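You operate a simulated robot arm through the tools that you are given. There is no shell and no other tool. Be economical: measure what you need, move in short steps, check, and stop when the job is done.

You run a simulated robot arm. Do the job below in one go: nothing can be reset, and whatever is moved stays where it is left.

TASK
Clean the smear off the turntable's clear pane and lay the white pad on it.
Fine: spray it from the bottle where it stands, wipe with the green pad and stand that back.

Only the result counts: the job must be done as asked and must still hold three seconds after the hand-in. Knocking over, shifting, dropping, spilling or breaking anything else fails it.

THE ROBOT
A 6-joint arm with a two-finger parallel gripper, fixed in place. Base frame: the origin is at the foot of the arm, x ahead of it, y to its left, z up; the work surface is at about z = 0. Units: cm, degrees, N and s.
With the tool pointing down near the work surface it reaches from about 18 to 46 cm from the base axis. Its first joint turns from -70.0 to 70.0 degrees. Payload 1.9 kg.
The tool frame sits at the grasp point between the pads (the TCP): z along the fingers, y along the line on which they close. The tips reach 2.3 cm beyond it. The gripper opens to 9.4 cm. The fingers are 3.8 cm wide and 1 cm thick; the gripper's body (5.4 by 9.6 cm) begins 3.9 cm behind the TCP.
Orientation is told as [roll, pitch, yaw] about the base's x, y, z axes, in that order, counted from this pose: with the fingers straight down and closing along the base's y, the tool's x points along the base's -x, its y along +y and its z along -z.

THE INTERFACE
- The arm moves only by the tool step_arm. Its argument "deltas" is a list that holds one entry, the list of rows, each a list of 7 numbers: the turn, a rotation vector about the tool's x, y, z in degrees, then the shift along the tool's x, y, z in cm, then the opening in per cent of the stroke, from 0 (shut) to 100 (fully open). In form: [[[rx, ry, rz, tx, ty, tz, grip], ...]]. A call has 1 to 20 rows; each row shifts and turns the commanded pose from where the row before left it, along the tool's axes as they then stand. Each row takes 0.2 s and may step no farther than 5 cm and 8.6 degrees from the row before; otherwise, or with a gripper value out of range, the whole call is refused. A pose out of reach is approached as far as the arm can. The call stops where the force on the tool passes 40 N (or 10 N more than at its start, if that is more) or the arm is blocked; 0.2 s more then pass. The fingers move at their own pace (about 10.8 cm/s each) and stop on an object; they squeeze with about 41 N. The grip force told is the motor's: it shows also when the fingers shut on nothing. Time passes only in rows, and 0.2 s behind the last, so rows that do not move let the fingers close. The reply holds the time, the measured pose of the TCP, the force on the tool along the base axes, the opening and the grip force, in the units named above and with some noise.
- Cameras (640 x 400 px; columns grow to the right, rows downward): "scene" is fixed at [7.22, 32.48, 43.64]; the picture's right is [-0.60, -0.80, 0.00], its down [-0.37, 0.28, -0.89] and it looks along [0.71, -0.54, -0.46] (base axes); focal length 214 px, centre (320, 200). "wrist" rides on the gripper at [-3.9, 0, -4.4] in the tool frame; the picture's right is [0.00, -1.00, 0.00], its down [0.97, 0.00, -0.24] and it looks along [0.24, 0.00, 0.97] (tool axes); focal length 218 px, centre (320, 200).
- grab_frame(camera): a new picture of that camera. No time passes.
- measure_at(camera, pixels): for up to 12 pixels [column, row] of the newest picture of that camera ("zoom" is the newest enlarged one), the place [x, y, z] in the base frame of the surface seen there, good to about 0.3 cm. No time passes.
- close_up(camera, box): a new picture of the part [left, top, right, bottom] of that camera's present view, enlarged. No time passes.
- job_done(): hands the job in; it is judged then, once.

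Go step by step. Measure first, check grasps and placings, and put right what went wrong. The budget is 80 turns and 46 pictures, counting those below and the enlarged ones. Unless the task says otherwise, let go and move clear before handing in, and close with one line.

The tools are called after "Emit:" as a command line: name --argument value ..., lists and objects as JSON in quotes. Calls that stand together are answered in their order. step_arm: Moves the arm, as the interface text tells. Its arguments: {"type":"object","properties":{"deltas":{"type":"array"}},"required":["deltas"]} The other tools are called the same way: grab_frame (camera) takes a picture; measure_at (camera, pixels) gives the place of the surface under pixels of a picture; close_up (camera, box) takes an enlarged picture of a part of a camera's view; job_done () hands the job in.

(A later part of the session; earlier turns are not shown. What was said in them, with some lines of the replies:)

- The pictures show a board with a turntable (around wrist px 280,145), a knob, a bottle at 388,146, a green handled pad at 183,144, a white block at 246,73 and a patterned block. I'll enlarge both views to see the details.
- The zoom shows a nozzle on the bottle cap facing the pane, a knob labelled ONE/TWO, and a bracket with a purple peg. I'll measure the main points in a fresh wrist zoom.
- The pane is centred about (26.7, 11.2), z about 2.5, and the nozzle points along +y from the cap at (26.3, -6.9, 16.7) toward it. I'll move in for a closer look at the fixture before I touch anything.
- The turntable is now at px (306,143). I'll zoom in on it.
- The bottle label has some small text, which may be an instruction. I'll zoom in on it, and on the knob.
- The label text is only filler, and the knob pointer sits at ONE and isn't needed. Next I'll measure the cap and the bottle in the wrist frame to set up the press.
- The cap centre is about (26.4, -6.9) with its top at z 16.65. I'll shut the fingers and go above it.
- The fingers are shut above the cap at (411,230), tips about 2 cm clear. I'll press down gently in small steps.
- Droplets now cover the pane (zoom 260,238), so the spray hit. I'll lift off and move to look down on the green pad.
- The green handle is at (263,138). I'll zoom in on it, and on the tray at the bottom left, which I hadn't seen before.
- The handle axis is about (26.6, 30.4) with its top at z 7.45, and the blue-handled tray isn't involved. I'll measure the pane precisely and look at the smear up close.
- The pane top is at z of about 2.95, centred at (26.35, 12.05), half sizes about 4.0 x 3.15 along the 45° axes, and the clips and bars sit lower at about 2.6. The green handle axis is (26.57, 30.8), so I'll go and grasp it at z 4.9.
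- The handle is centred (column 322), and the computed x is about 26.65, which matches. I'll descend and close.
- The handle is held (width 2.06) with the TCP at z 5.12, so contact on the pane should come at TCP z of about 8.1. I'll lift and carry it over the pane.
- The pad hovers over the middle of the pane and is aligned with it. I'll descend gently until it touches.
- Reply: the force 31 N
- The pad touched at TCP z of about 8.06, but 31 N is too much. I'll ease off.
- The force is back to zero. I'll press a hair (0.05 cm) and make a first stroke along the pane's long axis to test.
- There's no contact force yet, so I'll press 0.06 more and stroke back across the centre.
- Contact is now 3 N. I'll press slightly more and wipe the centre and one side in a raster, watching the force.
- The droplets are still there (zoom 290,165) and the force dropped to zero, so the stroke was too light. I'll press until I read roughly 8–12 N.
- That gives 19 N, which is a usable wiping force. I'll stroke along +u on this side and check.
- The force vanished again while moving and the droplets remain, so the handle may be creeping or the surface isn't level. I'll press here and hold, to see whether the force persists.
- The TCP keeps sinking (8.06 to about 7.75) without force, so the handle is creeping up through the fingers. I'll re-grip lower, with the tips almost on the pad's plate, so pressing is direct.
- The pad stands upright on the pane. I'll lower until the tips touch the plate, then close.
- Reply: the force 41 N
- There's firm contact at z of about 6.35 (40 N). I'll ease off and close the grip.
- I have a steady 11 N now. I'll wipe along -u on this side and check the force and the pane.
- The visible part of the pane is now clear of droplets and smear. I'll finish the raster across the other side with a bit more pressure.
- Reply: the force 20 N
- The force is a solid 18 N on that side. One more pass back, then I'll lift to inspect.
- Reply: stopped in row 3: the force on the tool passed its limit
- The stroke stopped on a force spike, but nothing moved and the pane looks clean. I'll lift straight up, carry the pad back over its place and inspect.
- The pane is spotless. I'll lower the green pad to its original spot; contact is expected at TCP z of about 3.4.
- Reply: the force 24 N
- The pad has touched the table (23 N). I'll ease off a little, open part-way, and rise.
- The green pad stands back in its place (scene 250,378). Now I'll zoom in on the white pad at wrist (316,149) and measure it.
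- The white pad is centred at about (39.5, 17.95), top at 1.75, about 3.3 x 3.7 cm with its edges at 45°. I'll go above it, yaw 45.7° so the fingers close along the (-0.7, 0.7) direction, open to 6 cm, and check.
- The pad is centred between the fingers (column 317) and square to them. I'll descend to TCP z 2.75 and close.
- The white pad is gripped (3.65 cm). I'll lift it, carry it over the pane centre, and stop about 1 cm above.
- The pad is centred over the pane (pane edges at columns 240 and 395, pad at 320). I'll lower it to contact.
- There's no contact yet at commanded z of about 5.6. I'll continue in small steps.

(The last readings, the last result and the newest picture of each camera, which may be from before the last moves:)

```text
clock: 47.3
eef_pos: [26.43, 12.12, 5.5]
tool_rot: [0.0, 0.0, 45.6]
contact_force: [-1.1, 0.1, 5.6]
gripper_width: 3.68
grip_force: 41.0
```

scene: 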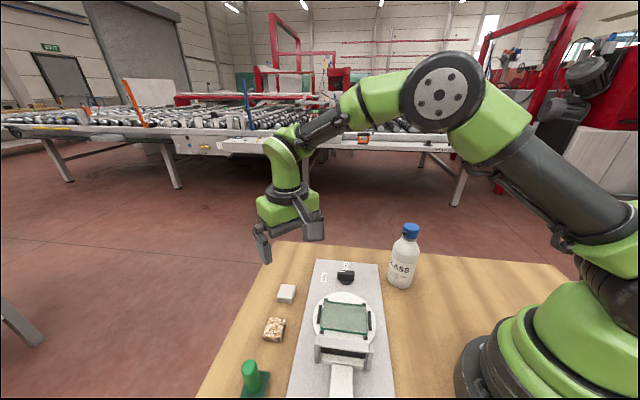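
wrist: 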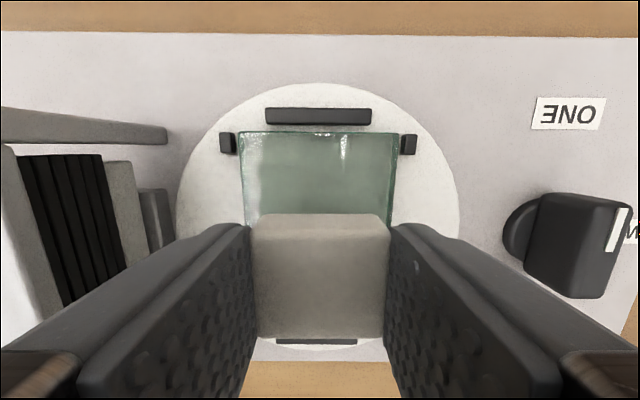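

It has touched at 5.6 N. I'll release gently and rise straight up, then look.

Emit:
step_arm --deltas '[[[0, 0, 0, 0, 0, 0, 45], [0, 0, 0, 0, 0, 0, 60], [0, 0, 0, 0, 0, 0, 60], [0, 0, 0, 0, 0, -1.5, 60], [0, 0, 0, 0, 0, -4, 60], [0, 0, 0, 0, 0, -4.5, 60], [0, 0, 0, 0, 0, -4.5, 60], [0, 0, 0, -3, 0, -2, 60], [0, 0, 0, 0, 0, 0, 60]]]'

Emit:
close_up --camera "scene" --box '[220, 210, 440, 400]'

Emit:
grab_frame --camera "wrist"

Emit:
close_up --camera "scene" --box '[315, 285, 380, 345]'

```text
clock: 49.3
eef_pos: [28.44, 14.04, 21.91]
tool_rot: [0.0, 0.0, 45.6]
contact_force: [0.1, 0.4, 0.7]
gripper_width: 5.64
grip_force: 0.1
```

```text
2.11 times, centred on (330, 305) of scene
```

zoom: 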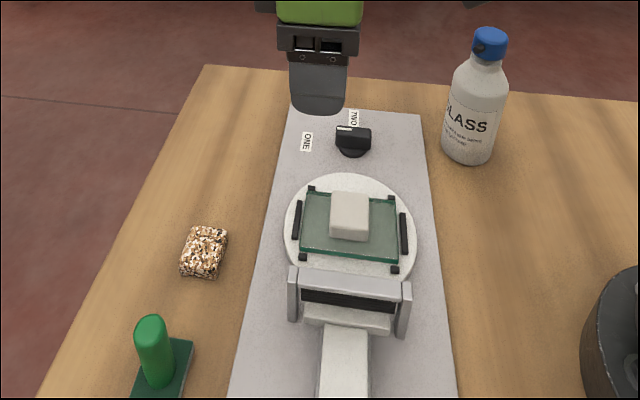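

```text
10 pictures are left
```

wrist: 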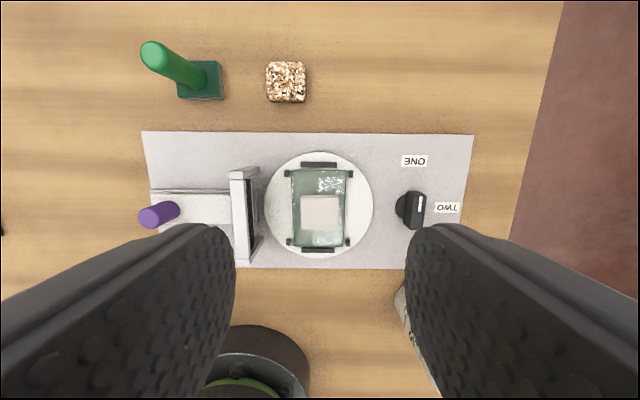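

```text
6.67 times, centred on (348, 315) of scene
```

zoom: 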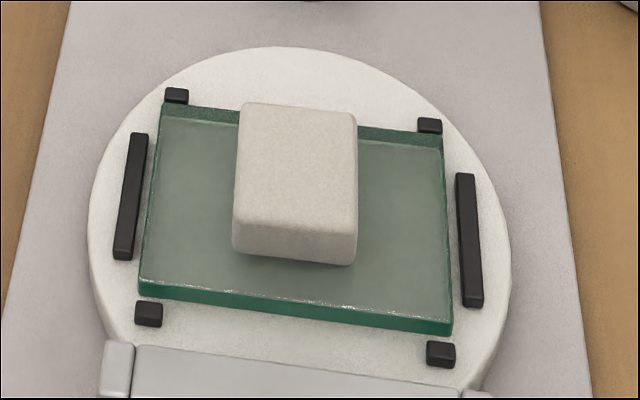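

The white pad lies flat and centred on the clean pane. The green pad stands in its place, the bottle is upright, the knob and slide look untouched, and the gripper is clear, so I'm handing in.

Emit:
job_done

```text
The job is handed in.
```

I sprayed the pane from the bottle where it stood, wiped it clean with the green pad, stood that pad back in its place, and laid the white pad in the middle of the pane.
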